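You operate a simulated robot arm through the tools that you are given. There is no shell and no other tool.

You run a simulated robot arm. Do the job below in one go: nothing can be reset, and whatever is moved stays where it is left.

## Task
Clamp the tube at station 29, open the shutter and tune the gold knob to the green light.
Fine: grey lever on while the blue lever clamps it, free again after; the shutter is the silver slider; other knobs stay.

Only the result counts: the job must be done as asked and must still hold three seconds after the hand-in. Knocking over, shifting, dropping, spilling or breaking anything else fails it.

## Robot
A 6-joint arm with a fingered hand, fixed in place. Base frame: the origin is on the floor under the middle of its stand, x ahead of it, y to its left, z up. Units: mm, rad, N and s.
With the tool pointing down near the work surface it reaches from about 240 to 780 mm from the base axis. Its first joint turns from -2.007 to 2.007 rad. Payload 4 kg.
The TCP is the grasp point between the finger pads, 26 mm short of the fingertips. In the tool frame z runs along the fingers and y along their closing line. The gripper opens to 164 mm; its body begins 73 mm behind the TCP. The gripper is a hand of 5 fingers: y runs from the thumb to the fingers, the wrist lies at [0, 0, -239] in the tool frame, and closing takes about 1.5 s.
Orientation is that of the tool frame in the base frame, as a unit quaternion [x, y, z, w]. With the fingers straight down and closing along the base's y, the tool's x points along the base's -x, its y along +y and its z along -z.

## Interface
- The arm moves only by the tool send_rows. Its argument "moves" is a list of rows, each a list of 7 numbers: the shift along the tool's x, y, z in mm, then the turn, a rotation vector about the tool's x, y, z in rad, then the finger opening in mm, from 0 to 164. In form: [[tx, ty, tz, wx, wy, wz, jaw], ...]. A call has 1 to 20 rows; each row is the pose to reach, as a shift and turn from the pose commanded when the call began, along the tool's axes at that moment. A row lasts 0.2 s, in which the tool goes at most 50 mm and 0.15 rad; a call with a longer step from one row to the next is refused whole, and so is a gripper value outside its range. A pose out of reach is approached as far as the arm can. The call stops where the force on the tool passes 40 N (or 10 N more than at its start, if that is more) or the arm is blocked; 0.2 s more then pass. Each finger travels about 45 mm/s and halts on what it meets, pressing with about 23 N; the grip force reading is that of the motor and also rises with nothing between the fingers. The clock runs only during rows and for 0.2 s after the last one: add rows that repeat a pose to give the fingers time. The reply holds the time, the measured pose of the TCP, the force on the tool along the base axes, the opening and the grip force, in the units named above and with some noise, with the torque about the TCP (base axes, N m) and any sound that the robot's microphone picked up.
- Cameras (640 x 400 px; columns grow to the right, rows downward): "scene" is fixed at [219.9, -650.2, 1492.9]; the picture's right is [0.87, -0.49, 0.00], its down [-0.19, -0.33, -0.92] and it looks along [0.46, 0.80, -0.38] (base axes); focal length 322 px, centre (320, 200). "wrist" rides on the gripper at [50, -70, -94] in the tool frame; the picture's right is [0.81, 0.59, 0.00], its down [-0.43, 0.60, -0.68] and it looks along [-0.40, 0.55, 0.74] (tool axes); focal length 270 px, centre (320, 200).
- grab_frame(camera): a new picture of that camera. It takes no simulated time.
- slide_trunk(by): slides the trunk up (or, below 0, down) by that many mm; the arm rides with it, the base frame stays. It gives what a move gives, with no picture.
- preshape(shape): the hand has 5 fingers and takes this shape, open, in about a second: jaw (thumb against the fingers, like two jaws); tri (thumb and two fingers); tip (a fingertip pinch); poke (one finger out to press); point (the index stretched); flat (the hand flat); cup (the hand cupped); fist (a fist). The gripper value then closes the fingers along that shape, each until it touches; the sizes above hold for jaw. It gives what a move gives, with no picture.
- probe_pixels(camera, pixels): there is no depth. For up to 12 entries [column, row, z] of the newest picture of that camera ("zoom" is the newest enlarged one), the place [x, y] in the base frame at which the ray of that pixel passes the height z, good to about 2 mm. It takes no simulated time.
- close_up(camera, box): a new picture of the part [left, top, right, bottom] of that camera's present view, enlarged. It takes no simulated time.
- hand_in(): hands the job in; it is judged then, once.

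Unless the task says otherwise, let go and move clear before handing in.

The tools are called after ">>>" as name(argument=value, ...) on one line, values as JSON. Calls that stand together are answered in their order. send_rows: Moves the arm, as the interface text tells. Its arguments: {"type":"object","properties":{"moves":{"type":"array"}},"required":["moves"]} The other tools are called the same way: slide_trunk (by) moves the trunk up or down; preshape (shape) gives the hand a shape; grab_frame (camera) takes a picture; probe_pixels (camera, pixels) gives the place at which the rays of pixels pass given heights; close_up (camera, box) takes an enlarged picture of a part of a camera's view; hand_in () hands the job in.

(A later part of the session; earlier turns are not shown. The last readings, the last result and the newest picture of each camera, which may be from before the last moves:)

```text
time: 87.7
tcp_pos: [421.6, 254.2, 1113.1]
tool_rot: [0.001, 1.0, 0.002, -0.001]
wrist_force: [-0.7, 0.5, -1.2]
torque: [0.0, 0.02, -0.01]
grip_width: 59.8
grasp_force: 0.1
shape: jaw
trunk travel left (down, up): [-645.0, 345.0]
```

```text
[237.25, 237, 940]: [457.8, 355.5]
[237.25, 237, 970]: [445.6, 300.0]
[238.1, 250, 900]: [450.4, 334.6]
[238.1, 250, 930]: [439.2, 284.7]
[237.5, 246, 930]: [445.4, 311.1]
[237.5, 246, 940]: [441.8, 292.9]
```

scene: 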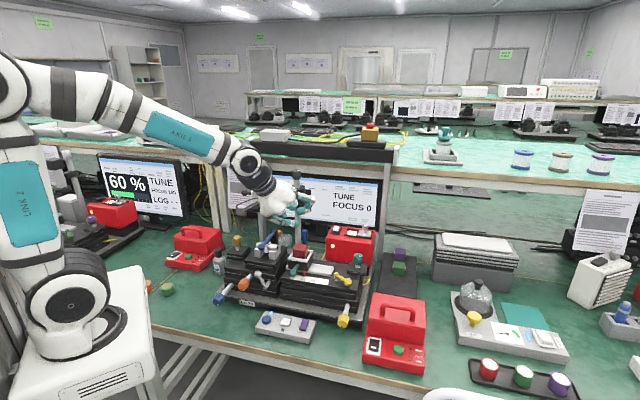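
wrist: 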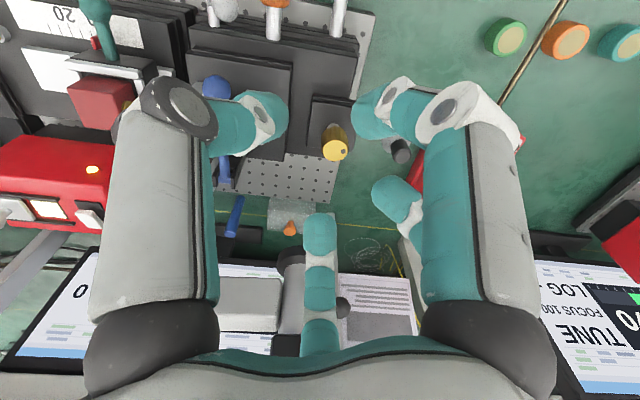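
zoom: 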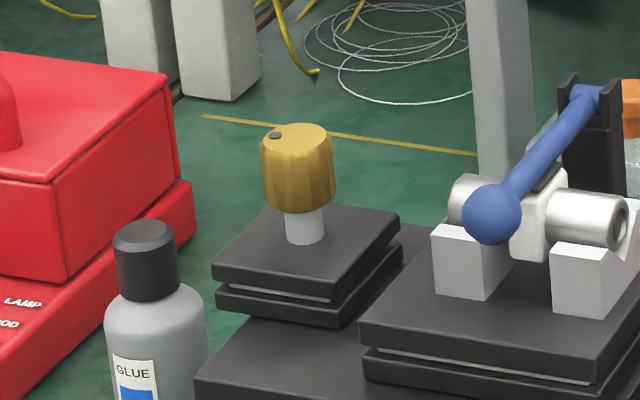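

The knob top centre is at (449.3, 320.1, 959), the knob is about 28 mm across, and its plate is at z≈908. I'll rotate the hand so a gap between digits faces the microscope column, and descend slightly in front of the knob axis.

>>> send_rows(moves=[[-2.9, 9.2, 8.8, 0, 0, 0.131, 60], [-5.7, 18.4, 17.7, 0, 0, 0.262, 60], [-8.6, 27.6, 26.5, 0, 0, 0.393, 60], [-11.4, 36.8, 35.3, 0, 0, 0.524, 60], [-14.3, 46, 44.2, 0, 0, 0.654, 60], [-17.1, 55.2, 53, 0, 0, 0.785, 60], [-17.1, 55.2, 53, 0, 0, 0.785, 60]])

>>> grab_frame(camera="wrist")

>>> close_up(camera="scene", box=[200, 160, 300, 270])

```text
time: 89.3
tcp_pos: [435.9, 309.5, 1060.6]
tool_rot: [0.384, 0.923, 0.002, -0.002]
wrist_force: [1.1, -0.2, -0.8]
torque: [0.0, -0.05, -0.02]
grip_width: 59.7
grasp_force: 0.0
shape: jaw
trunk travel left (down, up): [-645.0, 345.0]
```

```text
taken
```

wrist: 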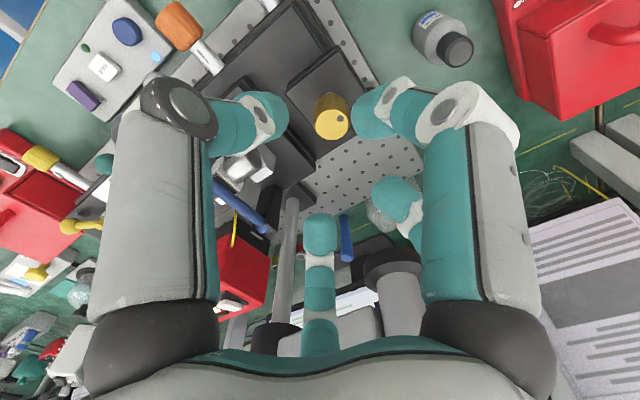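

```text
3.64 times, centred on (250, 215) of scene
```

zoom: 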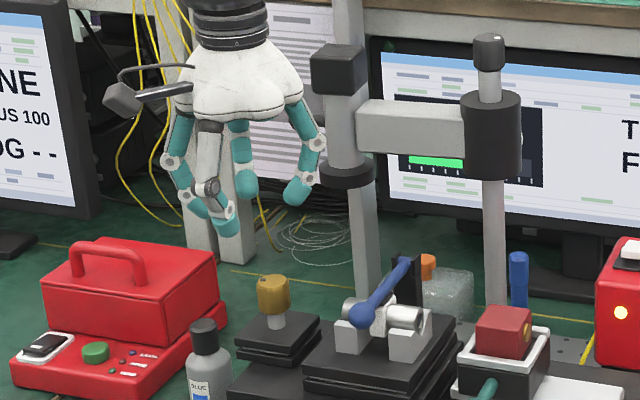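

The knob is visible at wrist (332, 115) and the panel LEDs appear at the upper left, which will give feedback. I'll centre over the knob axis and come down to just above it.

>>> send_rows(moves=[[-1, 8.5, 10, 0, 0, 0, 60], [-2, 17, 20, 0, 0, 0, 60], [-2, 17, 40, 0, 0, 0, 60], [-2, 17, 58, 0, 0, 0, 60], [-2, 17, 58, 0, 0, 0, 60]])

>>> grab_frame(camera="wrist")

>>> close_up(camera="scene", box=[205, 200, 285, 270])

```text
time: 90.5
tcp_pos: [451.9, 320.1, 1002.4]
tool_rot: [0.382, 0.924, 0.001, -0.001]
wrist_force: [-0.6, -0.3, -0.8]
torque: [-0.02, 0.03, -0.03]
grip_width: 59.3
grasp_force: 0.0
shape: jaw
trunk travel left (down, up): [-645.0, 345.0]
```

```text
taken
```

wrist: 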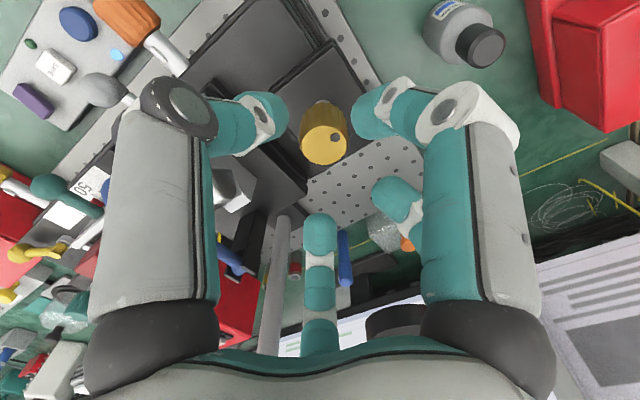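

```text
5.71 times, centred on (245, 235) of scene
```

zoom: 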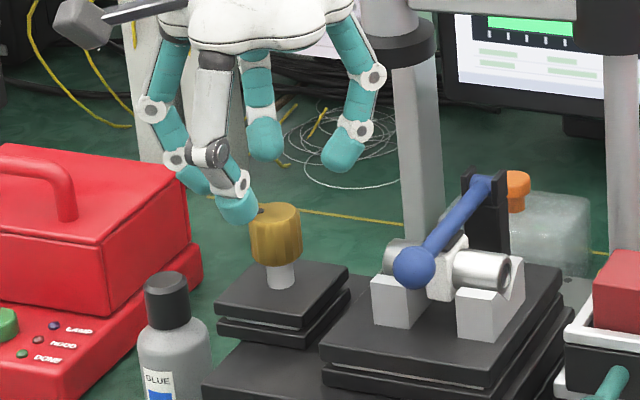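

The hand is centred within about 2 mm. I'll trim that and descend to z≈950 so the fingertips straddle the knob.

>>> send_rows(moves=[[1.8, -1.9, 13, 0, 0, 0, 60], [1.8, -1.9, 26, 0, 0, 0, 60], [1.8, -1.9, 39, 0, 0, 0, 60], [1.8, -1.9, 51, 0, 0, 0, 60], [1.8, -1.9, 51, 0, 0, 0, 60]])

>>> grab_frame(camera="wrist")

>>> close_up(camera="scene", box=[205, 200, 285, 270])

```text
time: 91.7
tcp_pos: [448.9, 319.9, 950.5]
tool_rot: [0.383, 0.924, 0.001, -0.002]
wrist_force: [-0.3, 0.0, 0.9]
torque: [-0.02, 0.02, -0.01]
grip_width: 59.7
grasp_force: 0.0
shape: jaw
trunk travel left (down, up): [-645.0, 345.0]
```

```text
taken
```

wrist: 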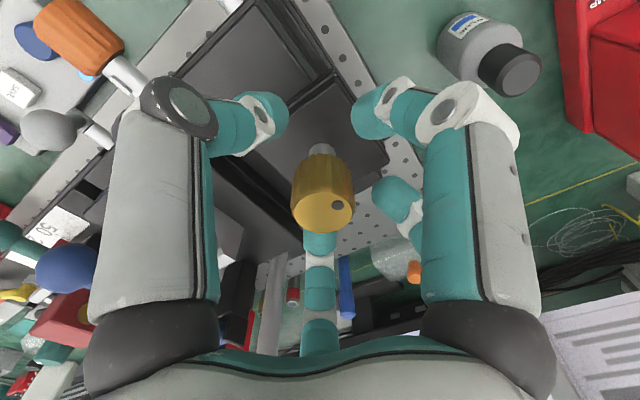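

```text
5.71 times, centred on (245, 235) of scene
```

zoom: 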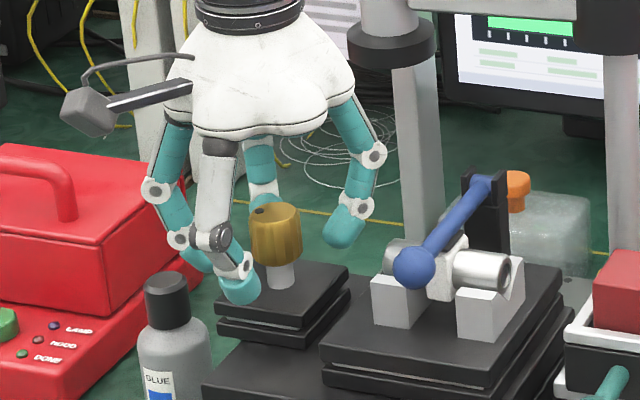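

The knob is centred between the digits (wrist (323, 195)) with no contact. I'll close gently to 30 mm and check the wrist view and forces.

>>> send_rows(moves=[[0, 0, 0, 0, 0, 0, 45], [0, 0, 0, 0, 0, 0, 38], [0, 0, 0, 0, 0, 0, 32], [0, 0, 0, 0, 0, 0, 30], [0, 0, 0, 0, 0, 0, 30]])

>>> grab_frame(camera="wrist")

>>> close_up(camera="scene", box=[205, 200, 285, 270])

```text
time: 92.9
tcp_pos: [448.3, 319.8, 949.1]
tool_rot: [0.383, 0.924, 0.001, -0.002]
wrist_force: [0.4, -0.3, -0.4]
torque: [0.0, 0.03, -0.02]
grip_width: 30.5
grasp_force: 0.0
shape: jaw
trunk travel left (down, up): [-645.0, 345.0]
```

```text
taken
```

wrist: 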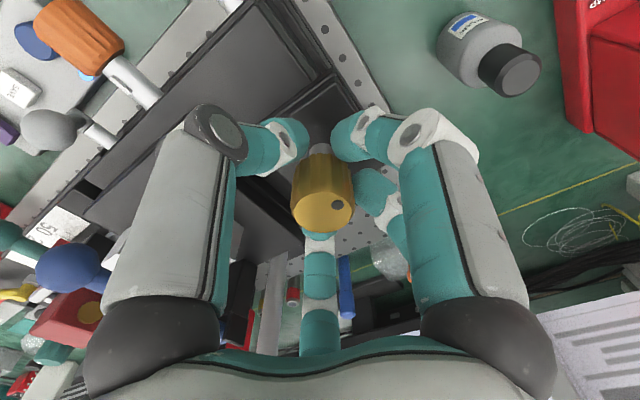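

```text
5.71 times, centred on (245, 235) of scene
```

zoom: 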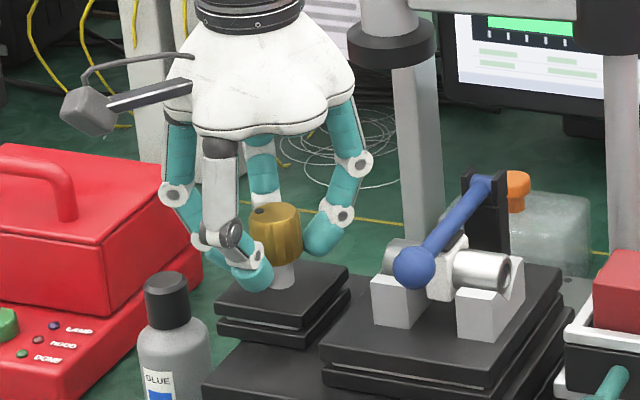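

No contact yet at 30 mm. I'll close further to 22 mm in small steps.

>>> send_rows(moves=[[0, 0, 0, 0, 0, 0, 28], [0, 0, 0, 0, 0, 0, 26], [0, 0, 0, 0, 0, 0, 24], [0, 0, 0, 0, 0, 0, 22], [0, 0, 0, 0, 0, 0, 22]])

>>> close_up(camera="wrist", box=[220, 80, 420, 280])

>>> close_up(camera="scene", box=[205, 200, 285, 270])

```text
time: 94.1
tcp_pos: [447.6, 320.0, 949.1]
tool_rot: [0.383, 0.924, 0.001, -0.002]
wrist_force: [1.0, 0.9, -4.0]
torque: [0.04, 0.02, -0.03]
grip_width: 23.3
grasp_force: 22.8
shape: jaw
trunk travel left (down, up): [-645.0, 345.0]
```

```text
2.00 times, centred on (320, 180) of wrist
```

zoom: 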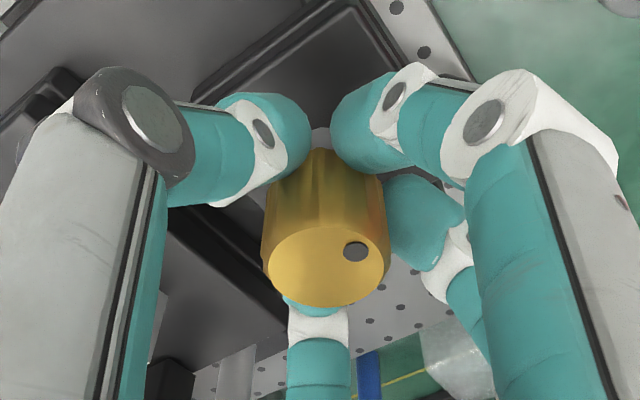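

```text
5.71 times, centred on (245, 235) of scene
```

zoom: 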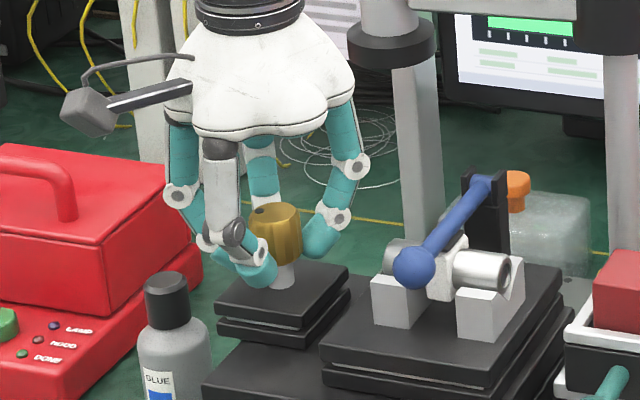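

The knob is gripped (22.8 N, 23.3 mm). I'll record the baseline display and panel LED before turning.

>>> close_up(camera="scene", box=[262, 178, 312, 218])

>>> close_up(camera="scene", box=[255, 305, 315, 340])

>>> grab_frame(camera="wrist")

```text
10.00 times, centred on (287, 198) of scene
```

zoom: 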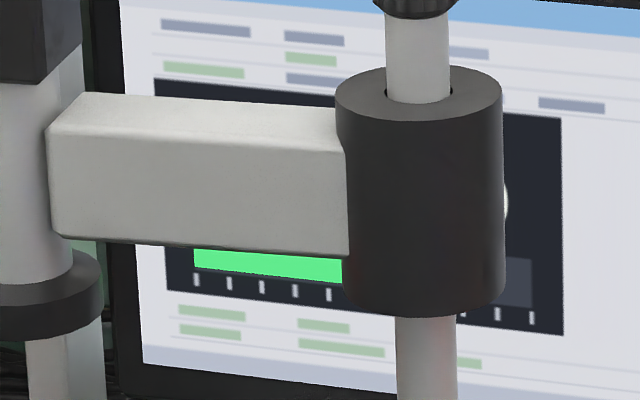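

```text
10.67 times, centred on (285, 322) of scene
```

zoom: 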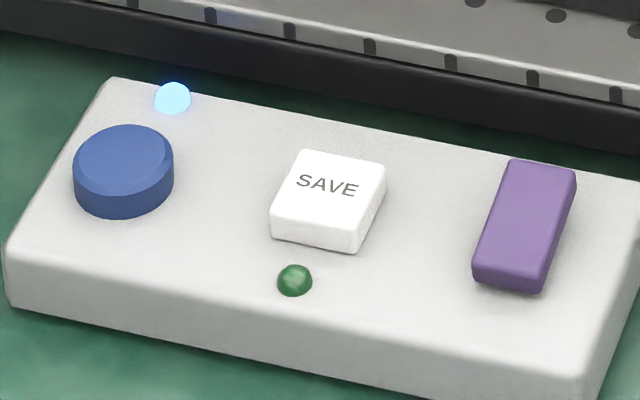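

```text
taken
```

wrist: 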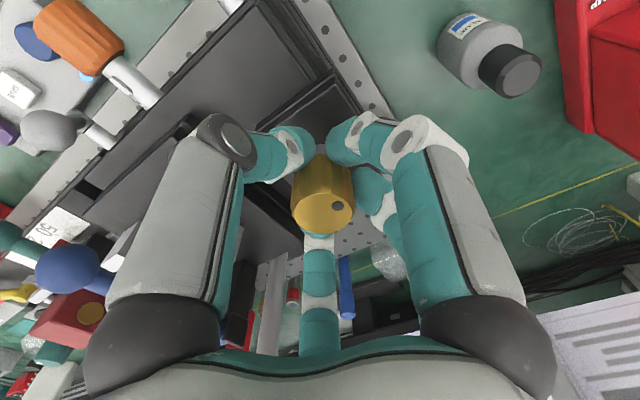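

The bar's end is hidden behind the stand's clamp, somewhere between 45 and 90 %. I'll turn the knob +0.3 rad about the tool axis and see how the display and LED respond.

>>> send_rows(moves=[[0, 0, 0, 0, 0, 0.1, 20], [0, 0, 0, 0, 0, 0.2, 20], [0, 0, 0, 0, 0, 0.3, 20], [0, 0, 0, 0, 0, 0.3, 20]])

>>> close_up(camera="scene", box=[262, 178, 312, 218])

>>> close_up(camera="scene", box=[255, 305, 315, 340])

>>> close_up(camera="scene", box=[205, 200, 285, 270])

>>> grab_frame(camera="wrist")

```text
time: 95.1
tcp_pos: [448.4, 320.2, 949.2]
tool_rot: [0.518, 0.856, 0.0, -0.002]
wrist_force: [-2.5, -0.3, -3.7]
torque: [-0.01, 0.08, 0.05]
grip_width: 23.1
grasp_force: 22.6
shape: jaw
trunk travel left (down, up): [-645.0, 345.0]
```

```text
10.00 times, centred on (287, 198) of scene
```

zoom: 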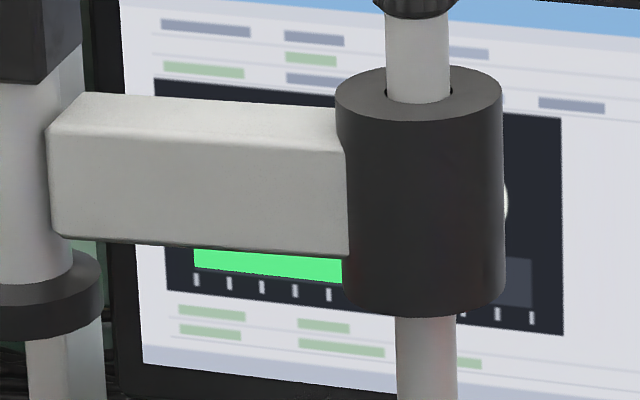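

```text
10.67 times, centred on (285, 322) of scene
```

zoom: 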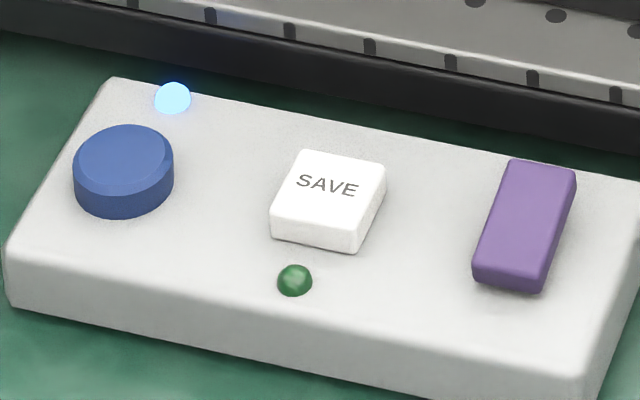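

```text
5.71 times, centred on (245, 235) of scene
```

zoom: 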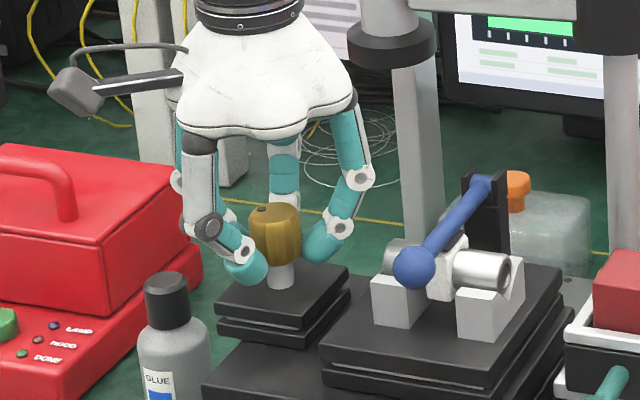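

```text
taken
```

wrist: 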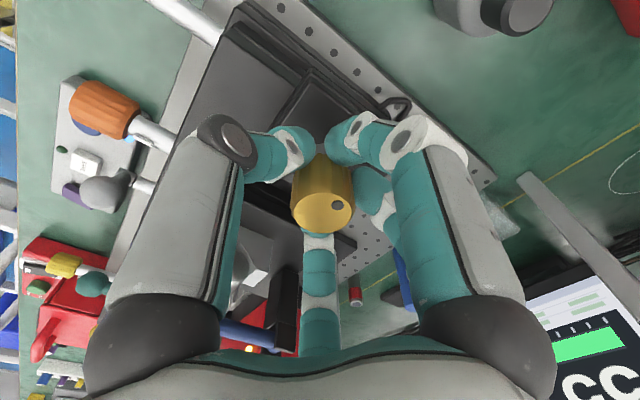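

The dot on the knob stays fixed relative to the fingers, so the knob turns with the hand. The wrist camera also now sees a monitor at the lower right, so I'll enlarge it to read the value.

>>> close_up(camera="wrist", box=[500, 270, 640, 400])

>>> close_up(camera="wrist", box=[30, 100, 150, 220])

```text
3.08 times, centred on (570, 335) of wrist
```

zoom: 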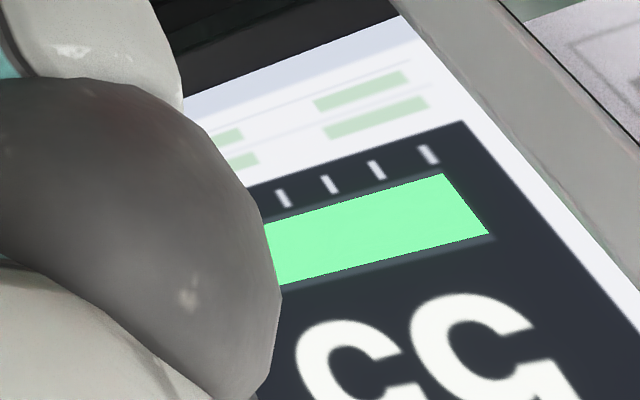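

```text
3.33 times, centred on (90, 160) of wrist
```

zoom: 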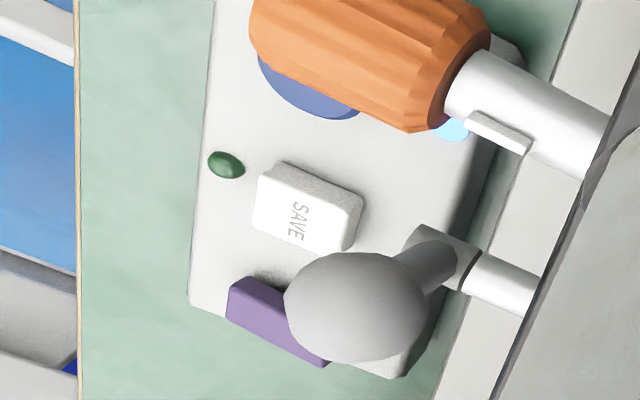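

The display (upside down) reads about 55 % at this angle, and the LED is still dark. I'll turn another +0.15 rad and read again to find the trend.

>>> send_rows(moves=[[0, 0, 0, 0, 0, 0.075, 20], [0, 0, 0, 0, 0, 0.15, 20], [0, 0, 0, 0, 0, 0.15, 20]])

>>> grab_frame(camera="wrist")

>>> close_up(camera="wrist", box=[480, 240, 640, 400])

```text
time: 95.9
tcp_pos: [447.5, 322.0, 949.3]
tool_rot: [0.58, 0.814, 0.001, -0.001]
wrist_force: [-2.6, -2.4, -6.7]
torque: [-0.06, 0.01, 0.0]
grip_width: 22.9
grasp_force: 22.8
shape: jaw
trunk travel left (down, up): [-645.0, 345.0]
```

```text
taken
```

wrist: 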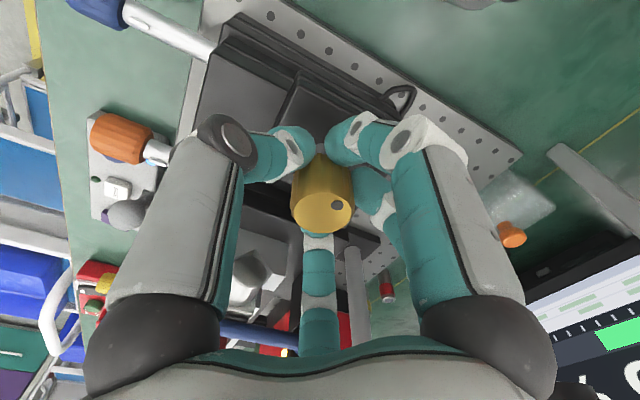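

```text
2.50 times, centred on (560, 320) of wrist
```

zoom: 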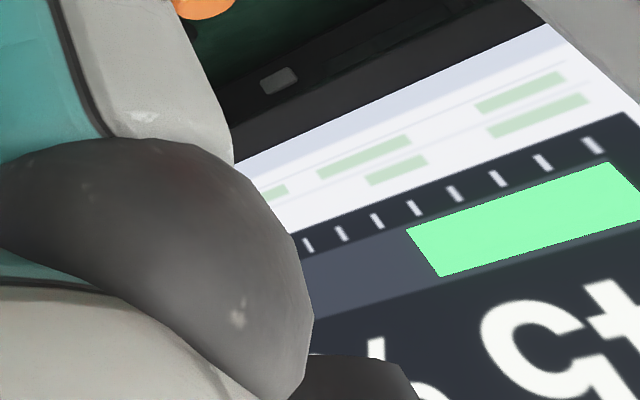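

Upside down it now reads 45 %, so + rotation lowers the signal (about 10 % per 0.15 rad). I'll turn back the other way, past the starting point, and check the LED and bar.

>>> send_rows(moves=[[0, 0, 0, 0, 0, -0.11, 20], [0, 0, 0, 0, 0, -0.22, 20], [0, 0, 0, 0, 0, -0.33, 20], [0, 0, 0, 0, 0, -0.44, 20], [0, 0, 0, 0, 0, -0.55, 20], [0, 0, 0, 0, 0, -0.55, 20]])

>>> close_up(camera="scene", box=[262, 178, 312, 218])

>>> close_up(camera="scene", box=[255, 305, 315, 340])

>>> grab_frame(camera="wrist")

```text
time: 97.3
tcp_pos: [449.0, 320.6, 949.5]
tool_rot: [0.335, 0.942, -0.001, -0.001]
wrist_force: [-0.3, -7.3, -17.2]
torque: [-0.16, -0.01, 0.03]
grip_width: 23.0
grasp_force: 22.3
shape: jaw
trunk travel left (down, up): [-645.0, 345.0]
```

```text
10.00 times, centred on (287, 198) of scene
```

zoom: 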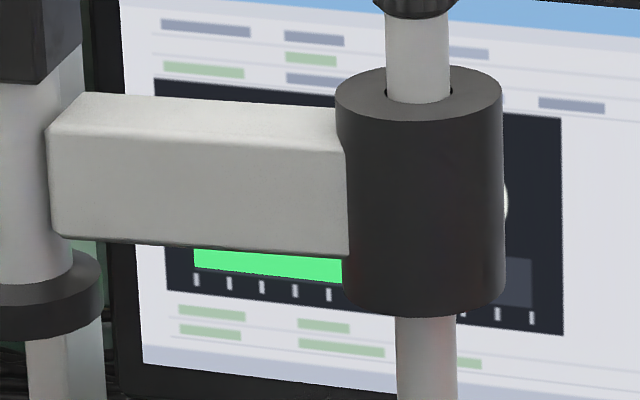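

```text
10.67 times, centred on (285, 322) of scene
```

zoom: 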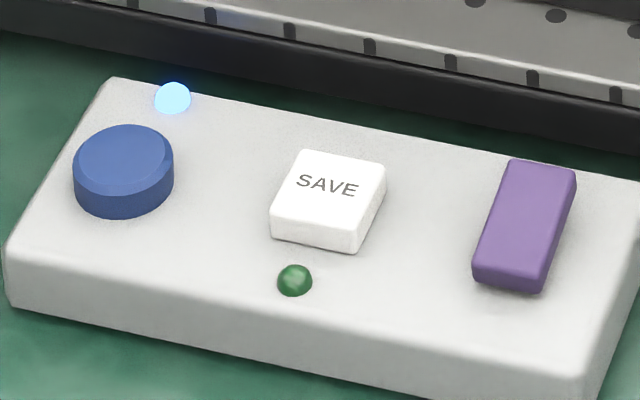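

```text
taken
```

wrist: 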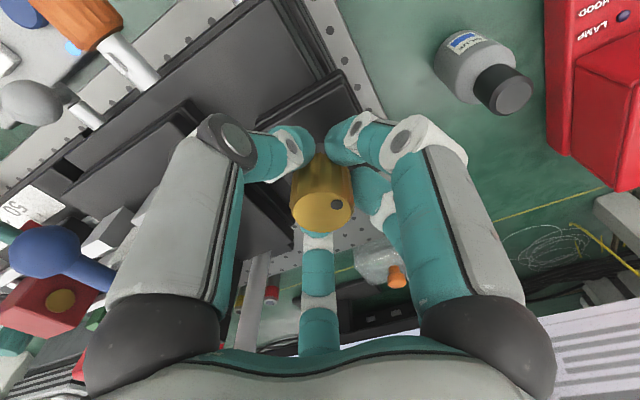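

The LED is still dark, and the hand is pulling up on the knob with 17 N, so I'll ease down 3 mm while continuing the turn another -0.15 rad.

>>> send_rows(moves=[[0, 0, 2, 0, 0, 0, 20], [0, 0, 3, 0, 0, -0.05, 20], [0, 0, 4, 0, 0, -0.1, 20], [0, 0, 4, 0, 0, -0.15, 20], [0, 0, 4, 0, 0, -0.15, 20]])

>>> close_up(camera="scene", box=[262, 178, 312, 218])

>>> close_up(camera="scene", box=[255, 305, 315, 340])

>>> close_up(camera="scene", box=[205, 200, 285, 270])

```text
time: 98.5
tcp_pos: [448.7, 320.4, 949.1]
tool_rot: [0.266, 0.964, 0.003, 0.0]
wrist_force: [3.6, -8.2, 16.4]
torque: [-0.24, -0.03, -0.01]
grip_width: 23.2
grasp_force: 22.4
shape: jaw
trunk travel left (down, up): [-645.0, 345.0]
```

```text
10.00 times, centred on (287, 198) of scene
```

zoom: 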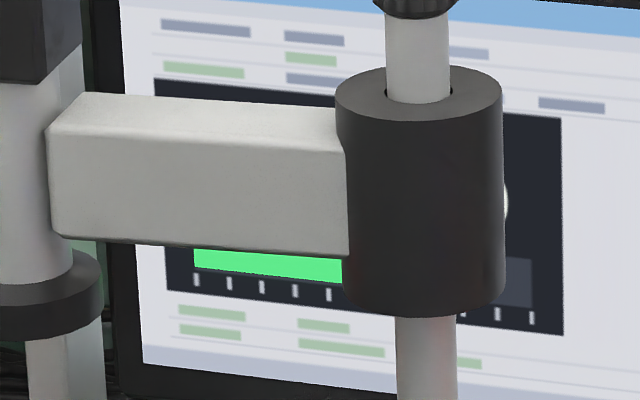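

```text
10.67 times, centred on (285, 322) of scene
```

zoom: 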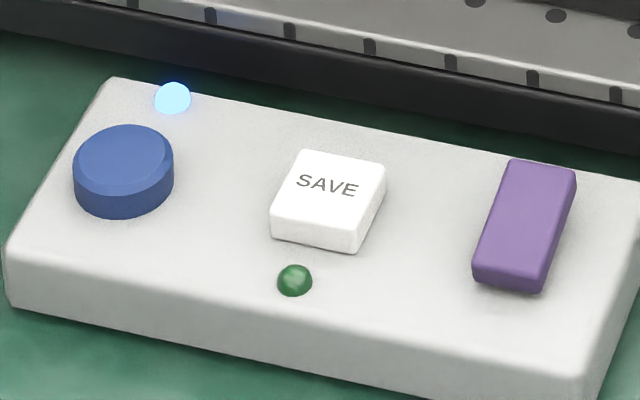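

```text
5.71 times, centred on (245, 235) of scene
```

zoom: 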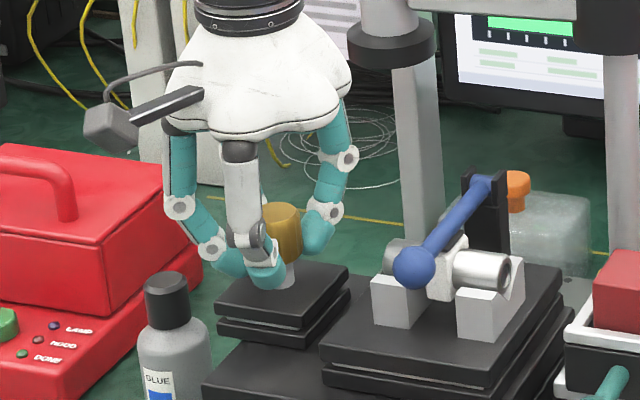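

The vertical force has flipped to +16 N, so I'll back up 2 mm and turn another -0.15 rad, checking the dot, bar and LED.

>>> send_rows(moves=[[0, 0, -2, 0, 0, 0, 20], [0, 0, -2, 0, 0, -0.05, 20], [0, 0, -2, 0, 0, -0.1, 20], [0, 0, -2, 0, 0, -0.15, 20], [0, 0, -2, 0, 0, -0.15, 20]])

>>> close_up(camera="scene", box=[262, 178, 312, 218])

>>> close_up(camera="scene", box=[255, 305, 315, 340])

>>> grab_frame(camera="wrist")

```text
time: 99.7
tcp_pos: [448.8, 320.8, 949.3]
tool_rot: [0.192, 0.981, 0.002, -0.002]
wrist_force: [10.4, -1.4, 9.6]
torque: [-0.05, -0.24, 0.0]
grip_width: 23.2
grasp_force: 23.1
shape: jaw
trunk travel left (down, up): [-645.0, 345.0]
```

```text
10.00 times, centred on (287, 198) of scene
```

zoom: 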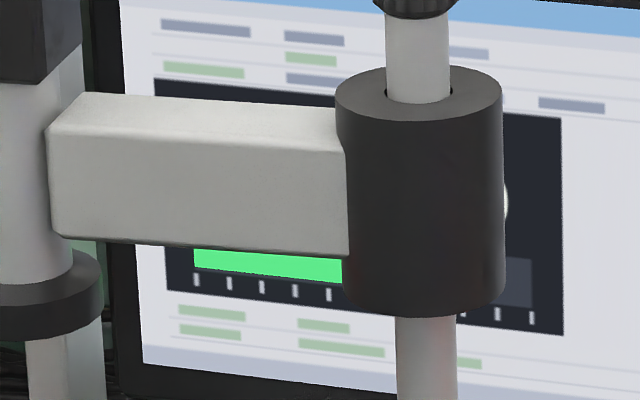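

```text
10.67 times, centred on (285, 322) of scene
```

zoom: 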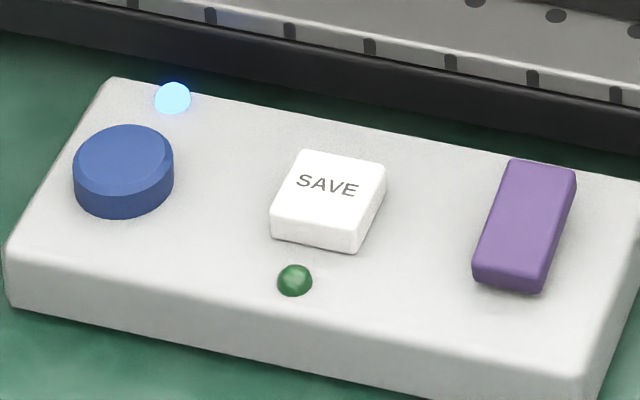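

```text
taken
```

wrist: 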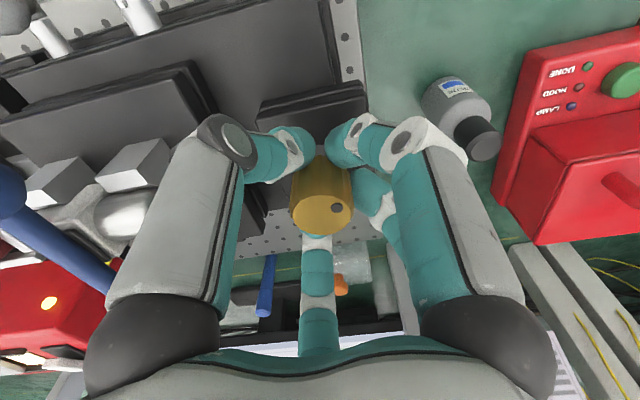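

The knob keeps turning with the hand (the dot hasn't shifted in the wrist view), now 0.40 rad past the start. I'll continue in the same direction.

>>> send_rows(moves=[[0, 0, -1, 0, 0, -0.05, 20], [0, 0, -1, 0, 0, -0.1, 20], [0, 0, -1, 0, 0, -0.15, 20], [0, 0, -1, 0, 0, -0.2, 20], [0, 0, -1, 0, 0, -0.2, 20]])

>>> close_up(camera="scene", box=[262, 178, 312, 218])

>>> close_up(camera="scene", box=[255, 305, 315, 340])

>>> grab_frame(camera="wrist")

```text
time: 100.9
tcp_pos: [448.2, 320.7, 948.4]
tool_rot: [0.092, 0.996, 0.002, -0.001]
wrist_force: [8.8, -2.8, 4.0]
torque: [-0.05, -0.24, 0.01]
grip_width: 23.4
grasp_force: 22.9
shape: jaw
trunk travel left (down, up): [-645.0, 345.0]
```

```text
10.00 times, centred on (287, 198) of scene
```

zoom: 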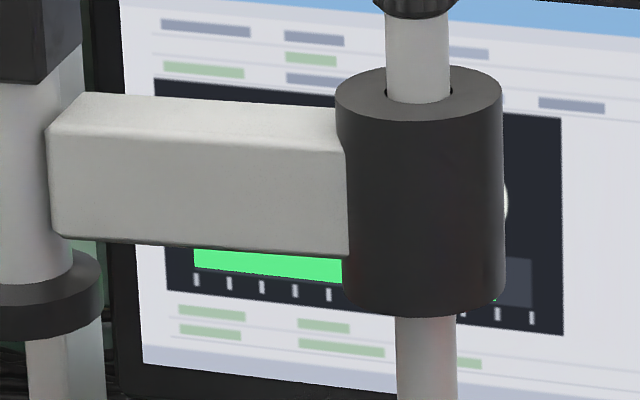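

```text
10.67 times, centred on (285, 322) of scene
```

zoom: 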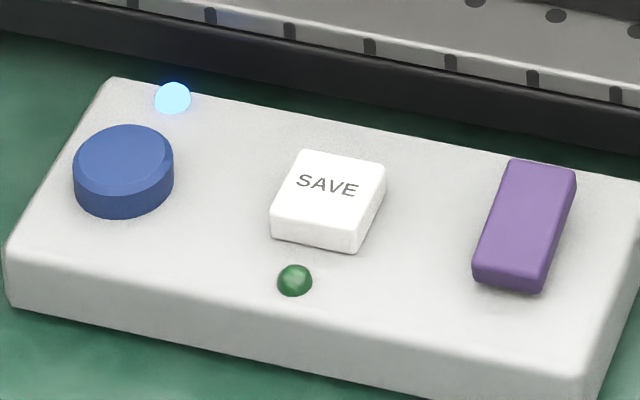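

```text
taken
```

wrist: 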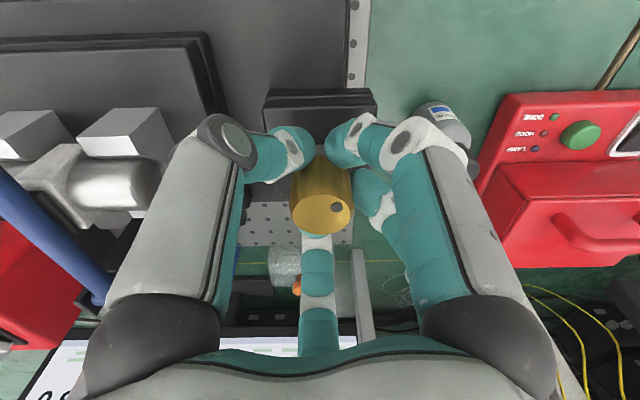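

A sliver of green has just emerged right of the clamp at (495, 298), about 89–90 %. I'll continue in smaller steps of -0.08 rad.

>>> send_rows(moves=[[0, 0, -0.5, 0, 0, -0.04, 20], [0, 0, -0.5, 0, 0, -0.08, 20], [0, 0, -0.5, 0, 0, -0.08, 20]])

>>> close_up(camera="scene", box=[262, 178, 312, 218])

>>> close_up(camera="scene", box=[255, 305, 315, 340])

>>> close_up(camera="wrist", box=[0, 300, 160, 400])

```text
time: 101.7
tcp_pos: [448.6, 321.5, 949.6]
tool_rot: [0.053, 0.999, 0.001, -0.002]
wrist_force: [9.6, -3.8, -1.9]
torque: [-0.13, -0.22, -0.06]
grip_width: 23.2
grasp_force: 23.5
shape: jaw
trunk travel left (down, up): [-645.0, 345.0]
```

```text
10.00 times, centred on (287, 198) of scene
```

zoom: 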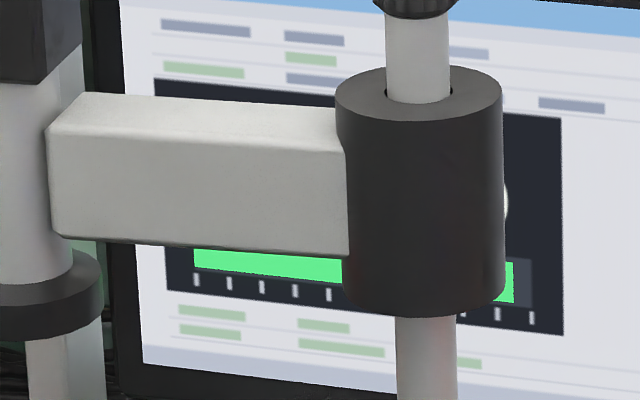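

```text
10.67 times, centred on (285, 322) of scene
```

zoom: 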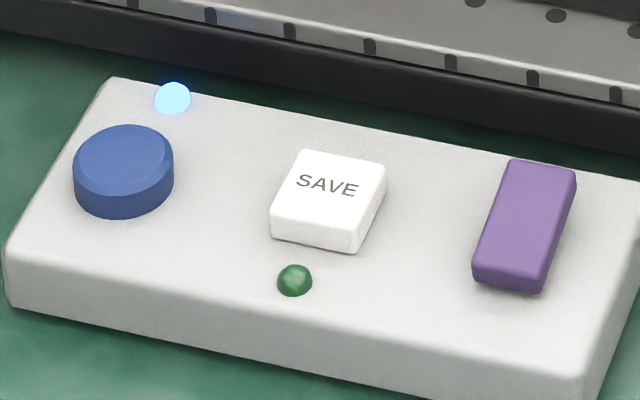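

```text
4.00 times, centred on (80, 350) of wrist
```

zoom: 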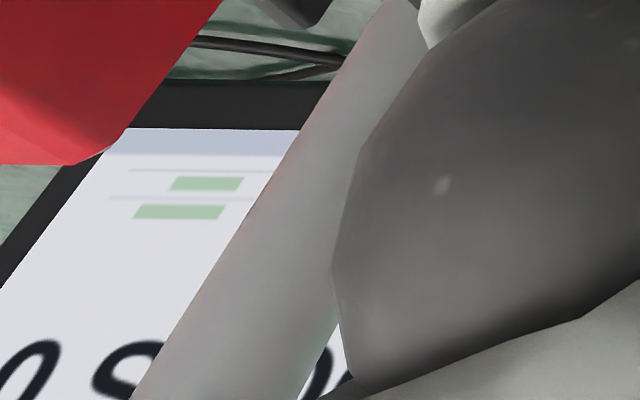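

The bar end is now at 514, about 95 %, and the LED is still dark. I'll take another small step.

>>> send_rows(moves=[[0, 0, 0, 0, 0, -0.03, 20], [0, 0, 0, 0, 0, -0.06, 20], [0, 0, 0, 0, 0, -0.06, 20]])

>>> close_up(camera="scene", box=[262, 178, 312, 218])

>>> close_up(camera="scene", box=[255, 305, 315, 340])

```text
time: 102.5
tcp_pos: [449.4, 320.8, 949.4]
tool_rot: [0.023, 1.0, 0.001, -0.001]
wrist_force: [7.4, -5.5, -5.3]
torque: [-0.14, -0.2, -0.01]
grip_width: 23.1
grasp_force: 22.7
shape: jaw
trunk travel left (down, up): [-645.0, 345.0]
```

```text
10.00 times, centred on (287, 198) of scene
```

zoom: 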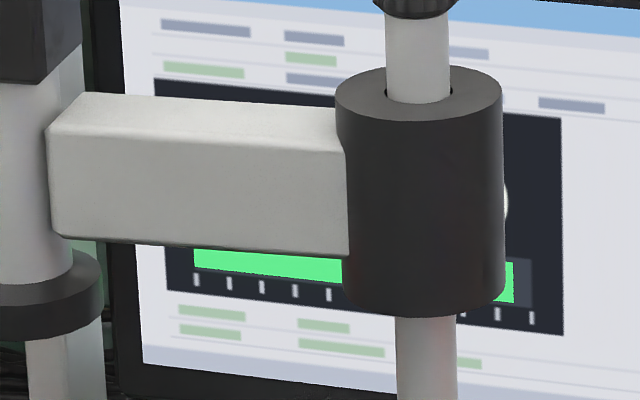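

```text
10.67 times, centred on (285, 322) of scene
```

zoom: 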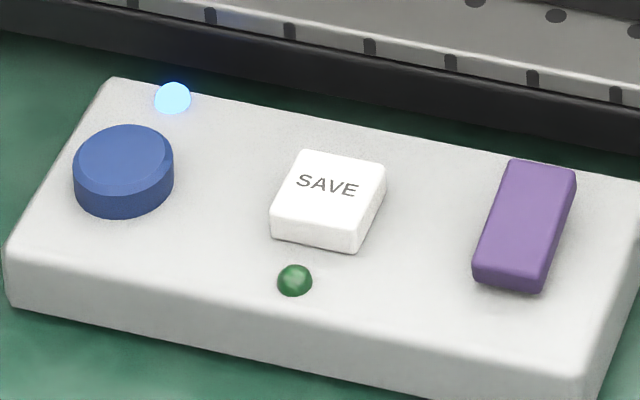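

The bar is unchanged at 95 %, so the display probably moves in 5 % steps. I'll take another small step and also check the monitor text.

>>> send_rows(moves=[[0, 0, 0, 0, 0, -0.03, 20], [0, 0, 0, 0, 0, -0.06, 20], [0, 0, 0, 0, 0, -0.06, 20]])

>>> close_up(camera="scene", box=[262, 170, 390, 240])

>>> close_up(camera="scene", box=[255, 305, 315, 340])

>>> grab_frame(camera="wrist")

```text
time: 103.3
tcp_pos: [448.9, 320.5, 948.5]
tool_rot: [-0.007, 1.0, 0.002, -0.001]
wrist_force: [4.5, -5.1, -5.7]
torque: [-0.15, -0.12, -0.01]
grip_width: 23.1
grasp_force: 22.4
shape: jaw
trunk travel left (down, up): [-645.0, 345.0]
```

```text
5.00 times, centred on (326, 205) of scene
```

zoom: 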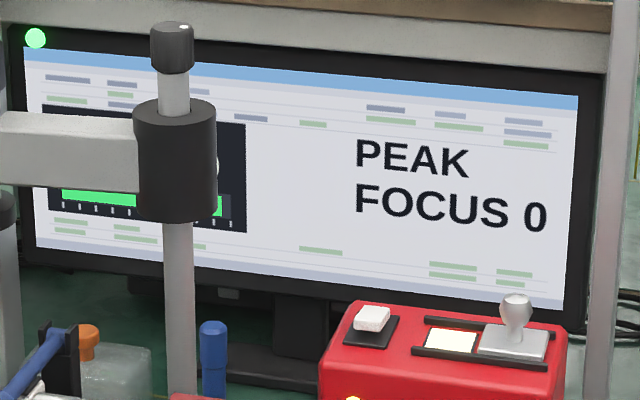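

```text
10.67 times, centred on (285, 322) of scene
```

zoom: 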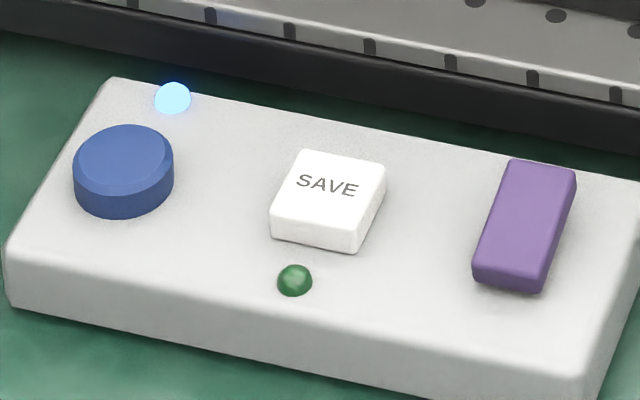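

```text
taken
```

wrist: 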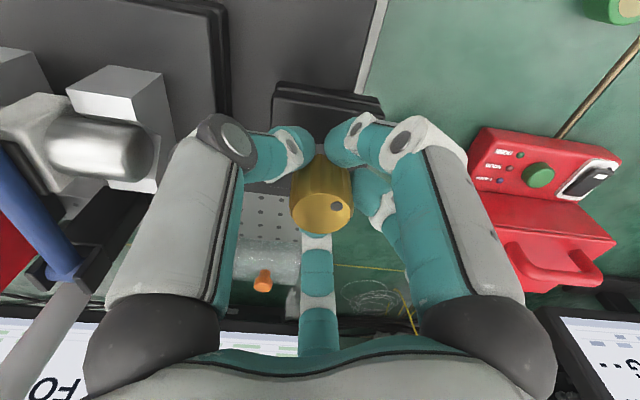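

The monitor now reads "PEAK" and its green light at (35, 38) is lit. I'll nudge slightly further to sit inside the window rather than at its edge.

>>> send_rows(moves=[[0, 0, 0, 0, 0, -0.02, 20], [0, 0, 0, 0, 0, -0.04, 20], [0, 0, 0, 0, 0, -0.04, 20]])

>>> close_up(camera="scene", box=[262, 170, 390, 240])

```text
time: 104.1
tcp_pos: [449.2, 320.8, 949.7]
tool_rot: [-0.026, 1.0, 0.001, -0.002]
wrist_force: [3.1, -3.9, -4.6]
torque: [-0.13, -0.1, 0.0]
grip_width: 23.0
grasp_force: 22.8
shape: jaw
trunk travel left (down, up): [-645.0, 345.0]
```

```text
5.00 times, centred on (326, 205) of scene
```

zoom: 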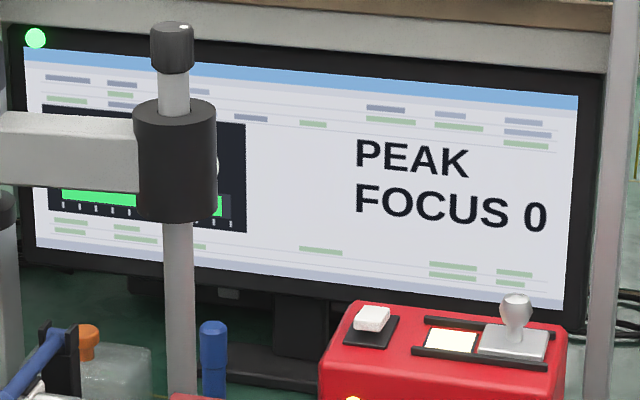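

Still PEAK with the green light on. One more small step will tell me how wide the window is.

>>> send_rows(moves=[[0, 0, 0, 0, 0, -0.02, 20], [0, 0, 0, 0, 0, -0.04, 20], [0, 0, 0, 0, 0, -0.04, 20]])

>>> close_up(camera="scene", box=[262, 170, 390, 240])

```text
time: 104.9
tcp_pos: [449.0, 319.2, 948.8]
tool_rot: [-0.048, 0.999, 0.001, -0.002]
wrist_force: [5.3, -2.8, -8.5]
torque: [-0.05, -0.13, -0.03]
grip_width: 23.2
grasp_force: 23.1
shape: jaw
trunk travel left (down, up): [-645.0, 345.0]
```

```text
5.00 times, centred on (326, 205) of scene
```

zoom: 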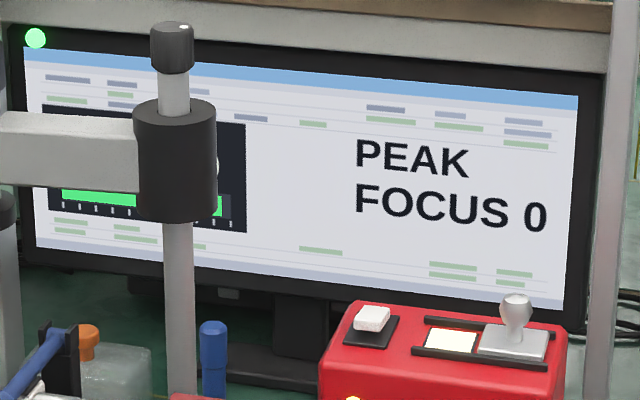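

Still PEAK. I'll probe one more step to find the far edge, so I can settle in the middle.

>>> send_rows(moves=[[0, 0, 0, 0, 0, -0.025, 20], [0, 0, 0, 0, 0, -0.05, 20], [0, 0, 0, 0, 0, -0.05, 20]])

>>> close_up(camera="scene", box=[262, 170, 390, 240])

```text
time: 105.7
tcp_pos: [449.5, 320.2, 948.6]
tool_rot: [-0.073, 0.997, 0.001, -0.003]
wrist_force: [5.7, -1.1, -10.3]
torque: [-0.07, -0.17, -0.02]
grip_width: 23.5
grasp_force: 23.0
shape: jaw
trunk travel left (down, up): [-645.0, 345.0]
```

```text
5.00 times, centred on (326, 205) of scene
```

zoom: 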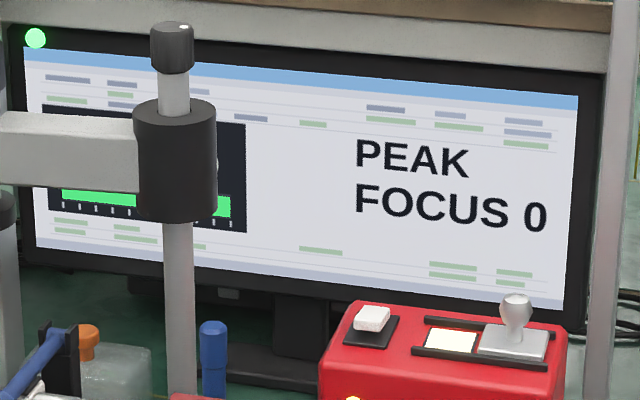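

The bar now shows 100 % with the green light on. I'll go a touch further (-0.1 rad) toward the centre of the window and confirm.

>>> send_rows(moves=[[0, 0, 0.5, 0, 0, -0.035, 20], [0, 0, 0.5, 0, 0, -0.07, 20], [0, 0, 0.5, 0, 0, -0.1, 20], [0, 0, 0.5, 0, 0, -0.1, 20]])

>>> close_up(camera="scene", box=[262, 170, 390, 240])

>>> grab_frame(camera="wrist")

```text
time: 106.7
tcp_pos: [449.1, 320.0, 948.7]
tool_rot: [-0.122, 0.993, 0.002, -0.001]
wrist_force: [4.5, -0.4, -1.4]
torque: [-0.03, -0.18, -0.03]
grip_width: 23.1
grasp_force: 22.4
shape: jaw
trunk travel left (down, up): [-645.0, 345.0]
```

```text
5.00 times, centred on (326, 205) of scene
```

zoom: 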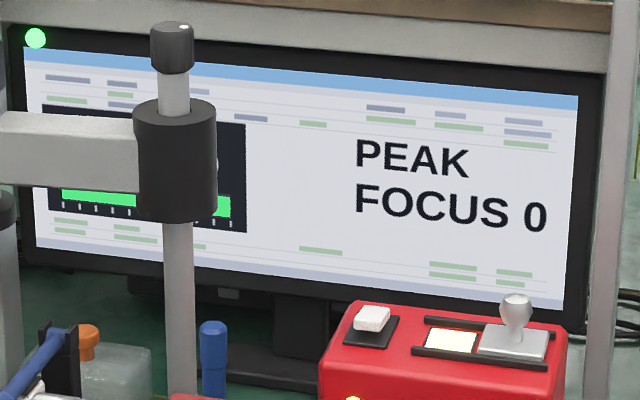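

```text
taken
```

wrist: 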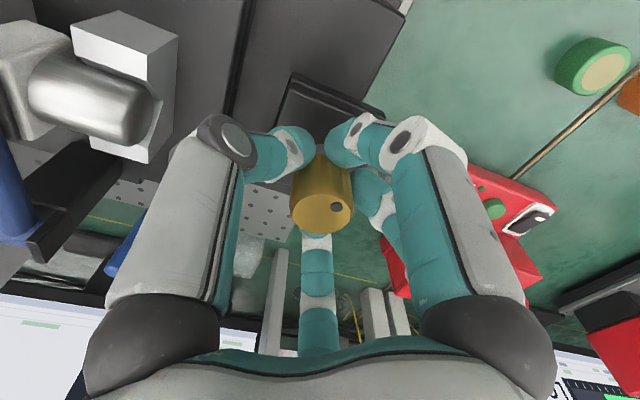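

100 % PEAK with low forces. I'll release by opening gradually without moving the arm, then check that it holds.

>>> send_rows(moves=[[0, 0, 0, 0, 0, 0, 26], [0, 0, 0, 0, 0, 0, 32], [0, 0, 0, 0, 0, 0, 40], [0, 0, 0, 0, 0, 0, 50], [0, 0, 0, 0, 0, 0, 58], [0, 0, 0, 0, 0, 0, 58], [0, 0, 0, 0, 0, 0, 58]])

>>> close_up(camera="scene", box=[262, 170, 390, 240])

>>> grab_frame(camera="wrist")

>>> close_up(camera="scene", box=[205, 180, 305, 270])

```text
time: 108.3
tcp_pos: [447.7, 320.3, 948.5]
tool_rot: [-0.121, 0.993, 0.002, -0.002]
wrist_force: [0.3, 0.5, 0.0]
torque: [-0.01, 0.01, 0.04]
grip_width: 57.6
grasp_force: 0.1
shape: jaw
trunk travel left (down, up): [-645.0, 345.0]
```

```text
5.00 times, centred on (326, 205) of scene
```

zoom: 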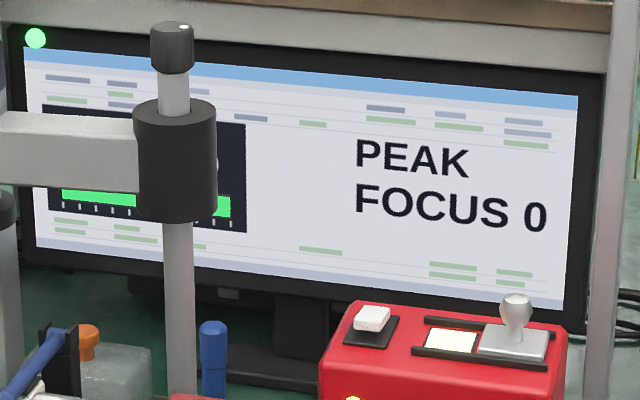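

```text
taken
```

wrist: 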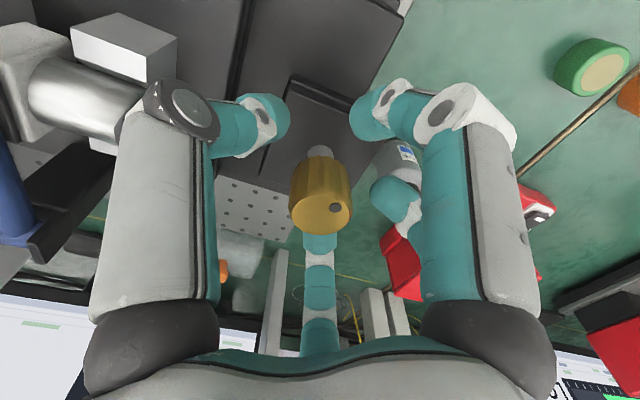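

```text
4.44 times, centred on (255, 225) of scene
```

zoom: 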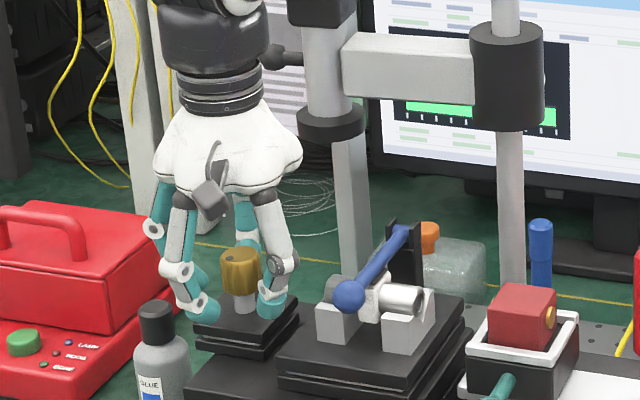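

Released, and the display still shows PEAK at 100 % with the green light on. I'll shift 6 mm to the front and rise straight up, clear of the microscope ring.

>>> send_rows(moves=[[2.6, -1.6, 0, 0, 0, 0, 58], [5.1, -3.1, -2, 0, 0, 0, 58], [5.1, -3.1, -15, 0, 0, 0, 58], [5.1, -3.1, -30, 0, 0, 0, 58], [5.1, -3.1, -45, 0, 0, 0, 58], [15, -9, -75, 0, 0, 0, 58], [30, -18, -110, 0, 0, 0, 58], [50, -30, -150, 0, 0, 0, 58], [50, -30, -150, 0, 0, 0, 58]])

>>> grab_frame(camera="scene")

>>> close_up(camera="scene", box=[200, 160, 400, 330])

```text
time: 110.3
tcp_pos: [403.3, 280.2, 1099.2]
tool_rot: [-0.122, 0.993, 0.001, -0.001]
wrist_force: [-0.1, 0.3, 0.5]
torque: [0.01, -0.04, -0.01]
grip_width: 57.9
grasp_force: 0.0
shape: jaw
trunk travel left (down, up): [-645.0, 345.0]
```

```text
taken
```

scene: 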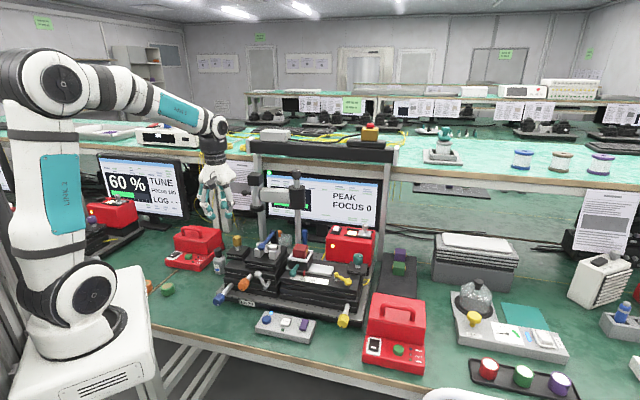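

```text
2.35 times, centred on (300, 245) of scene
```

zoom: 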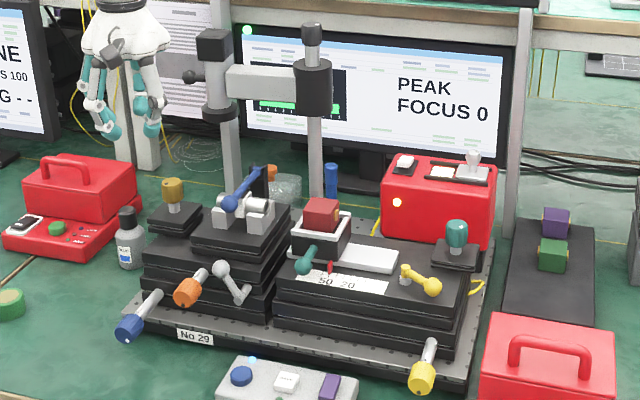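

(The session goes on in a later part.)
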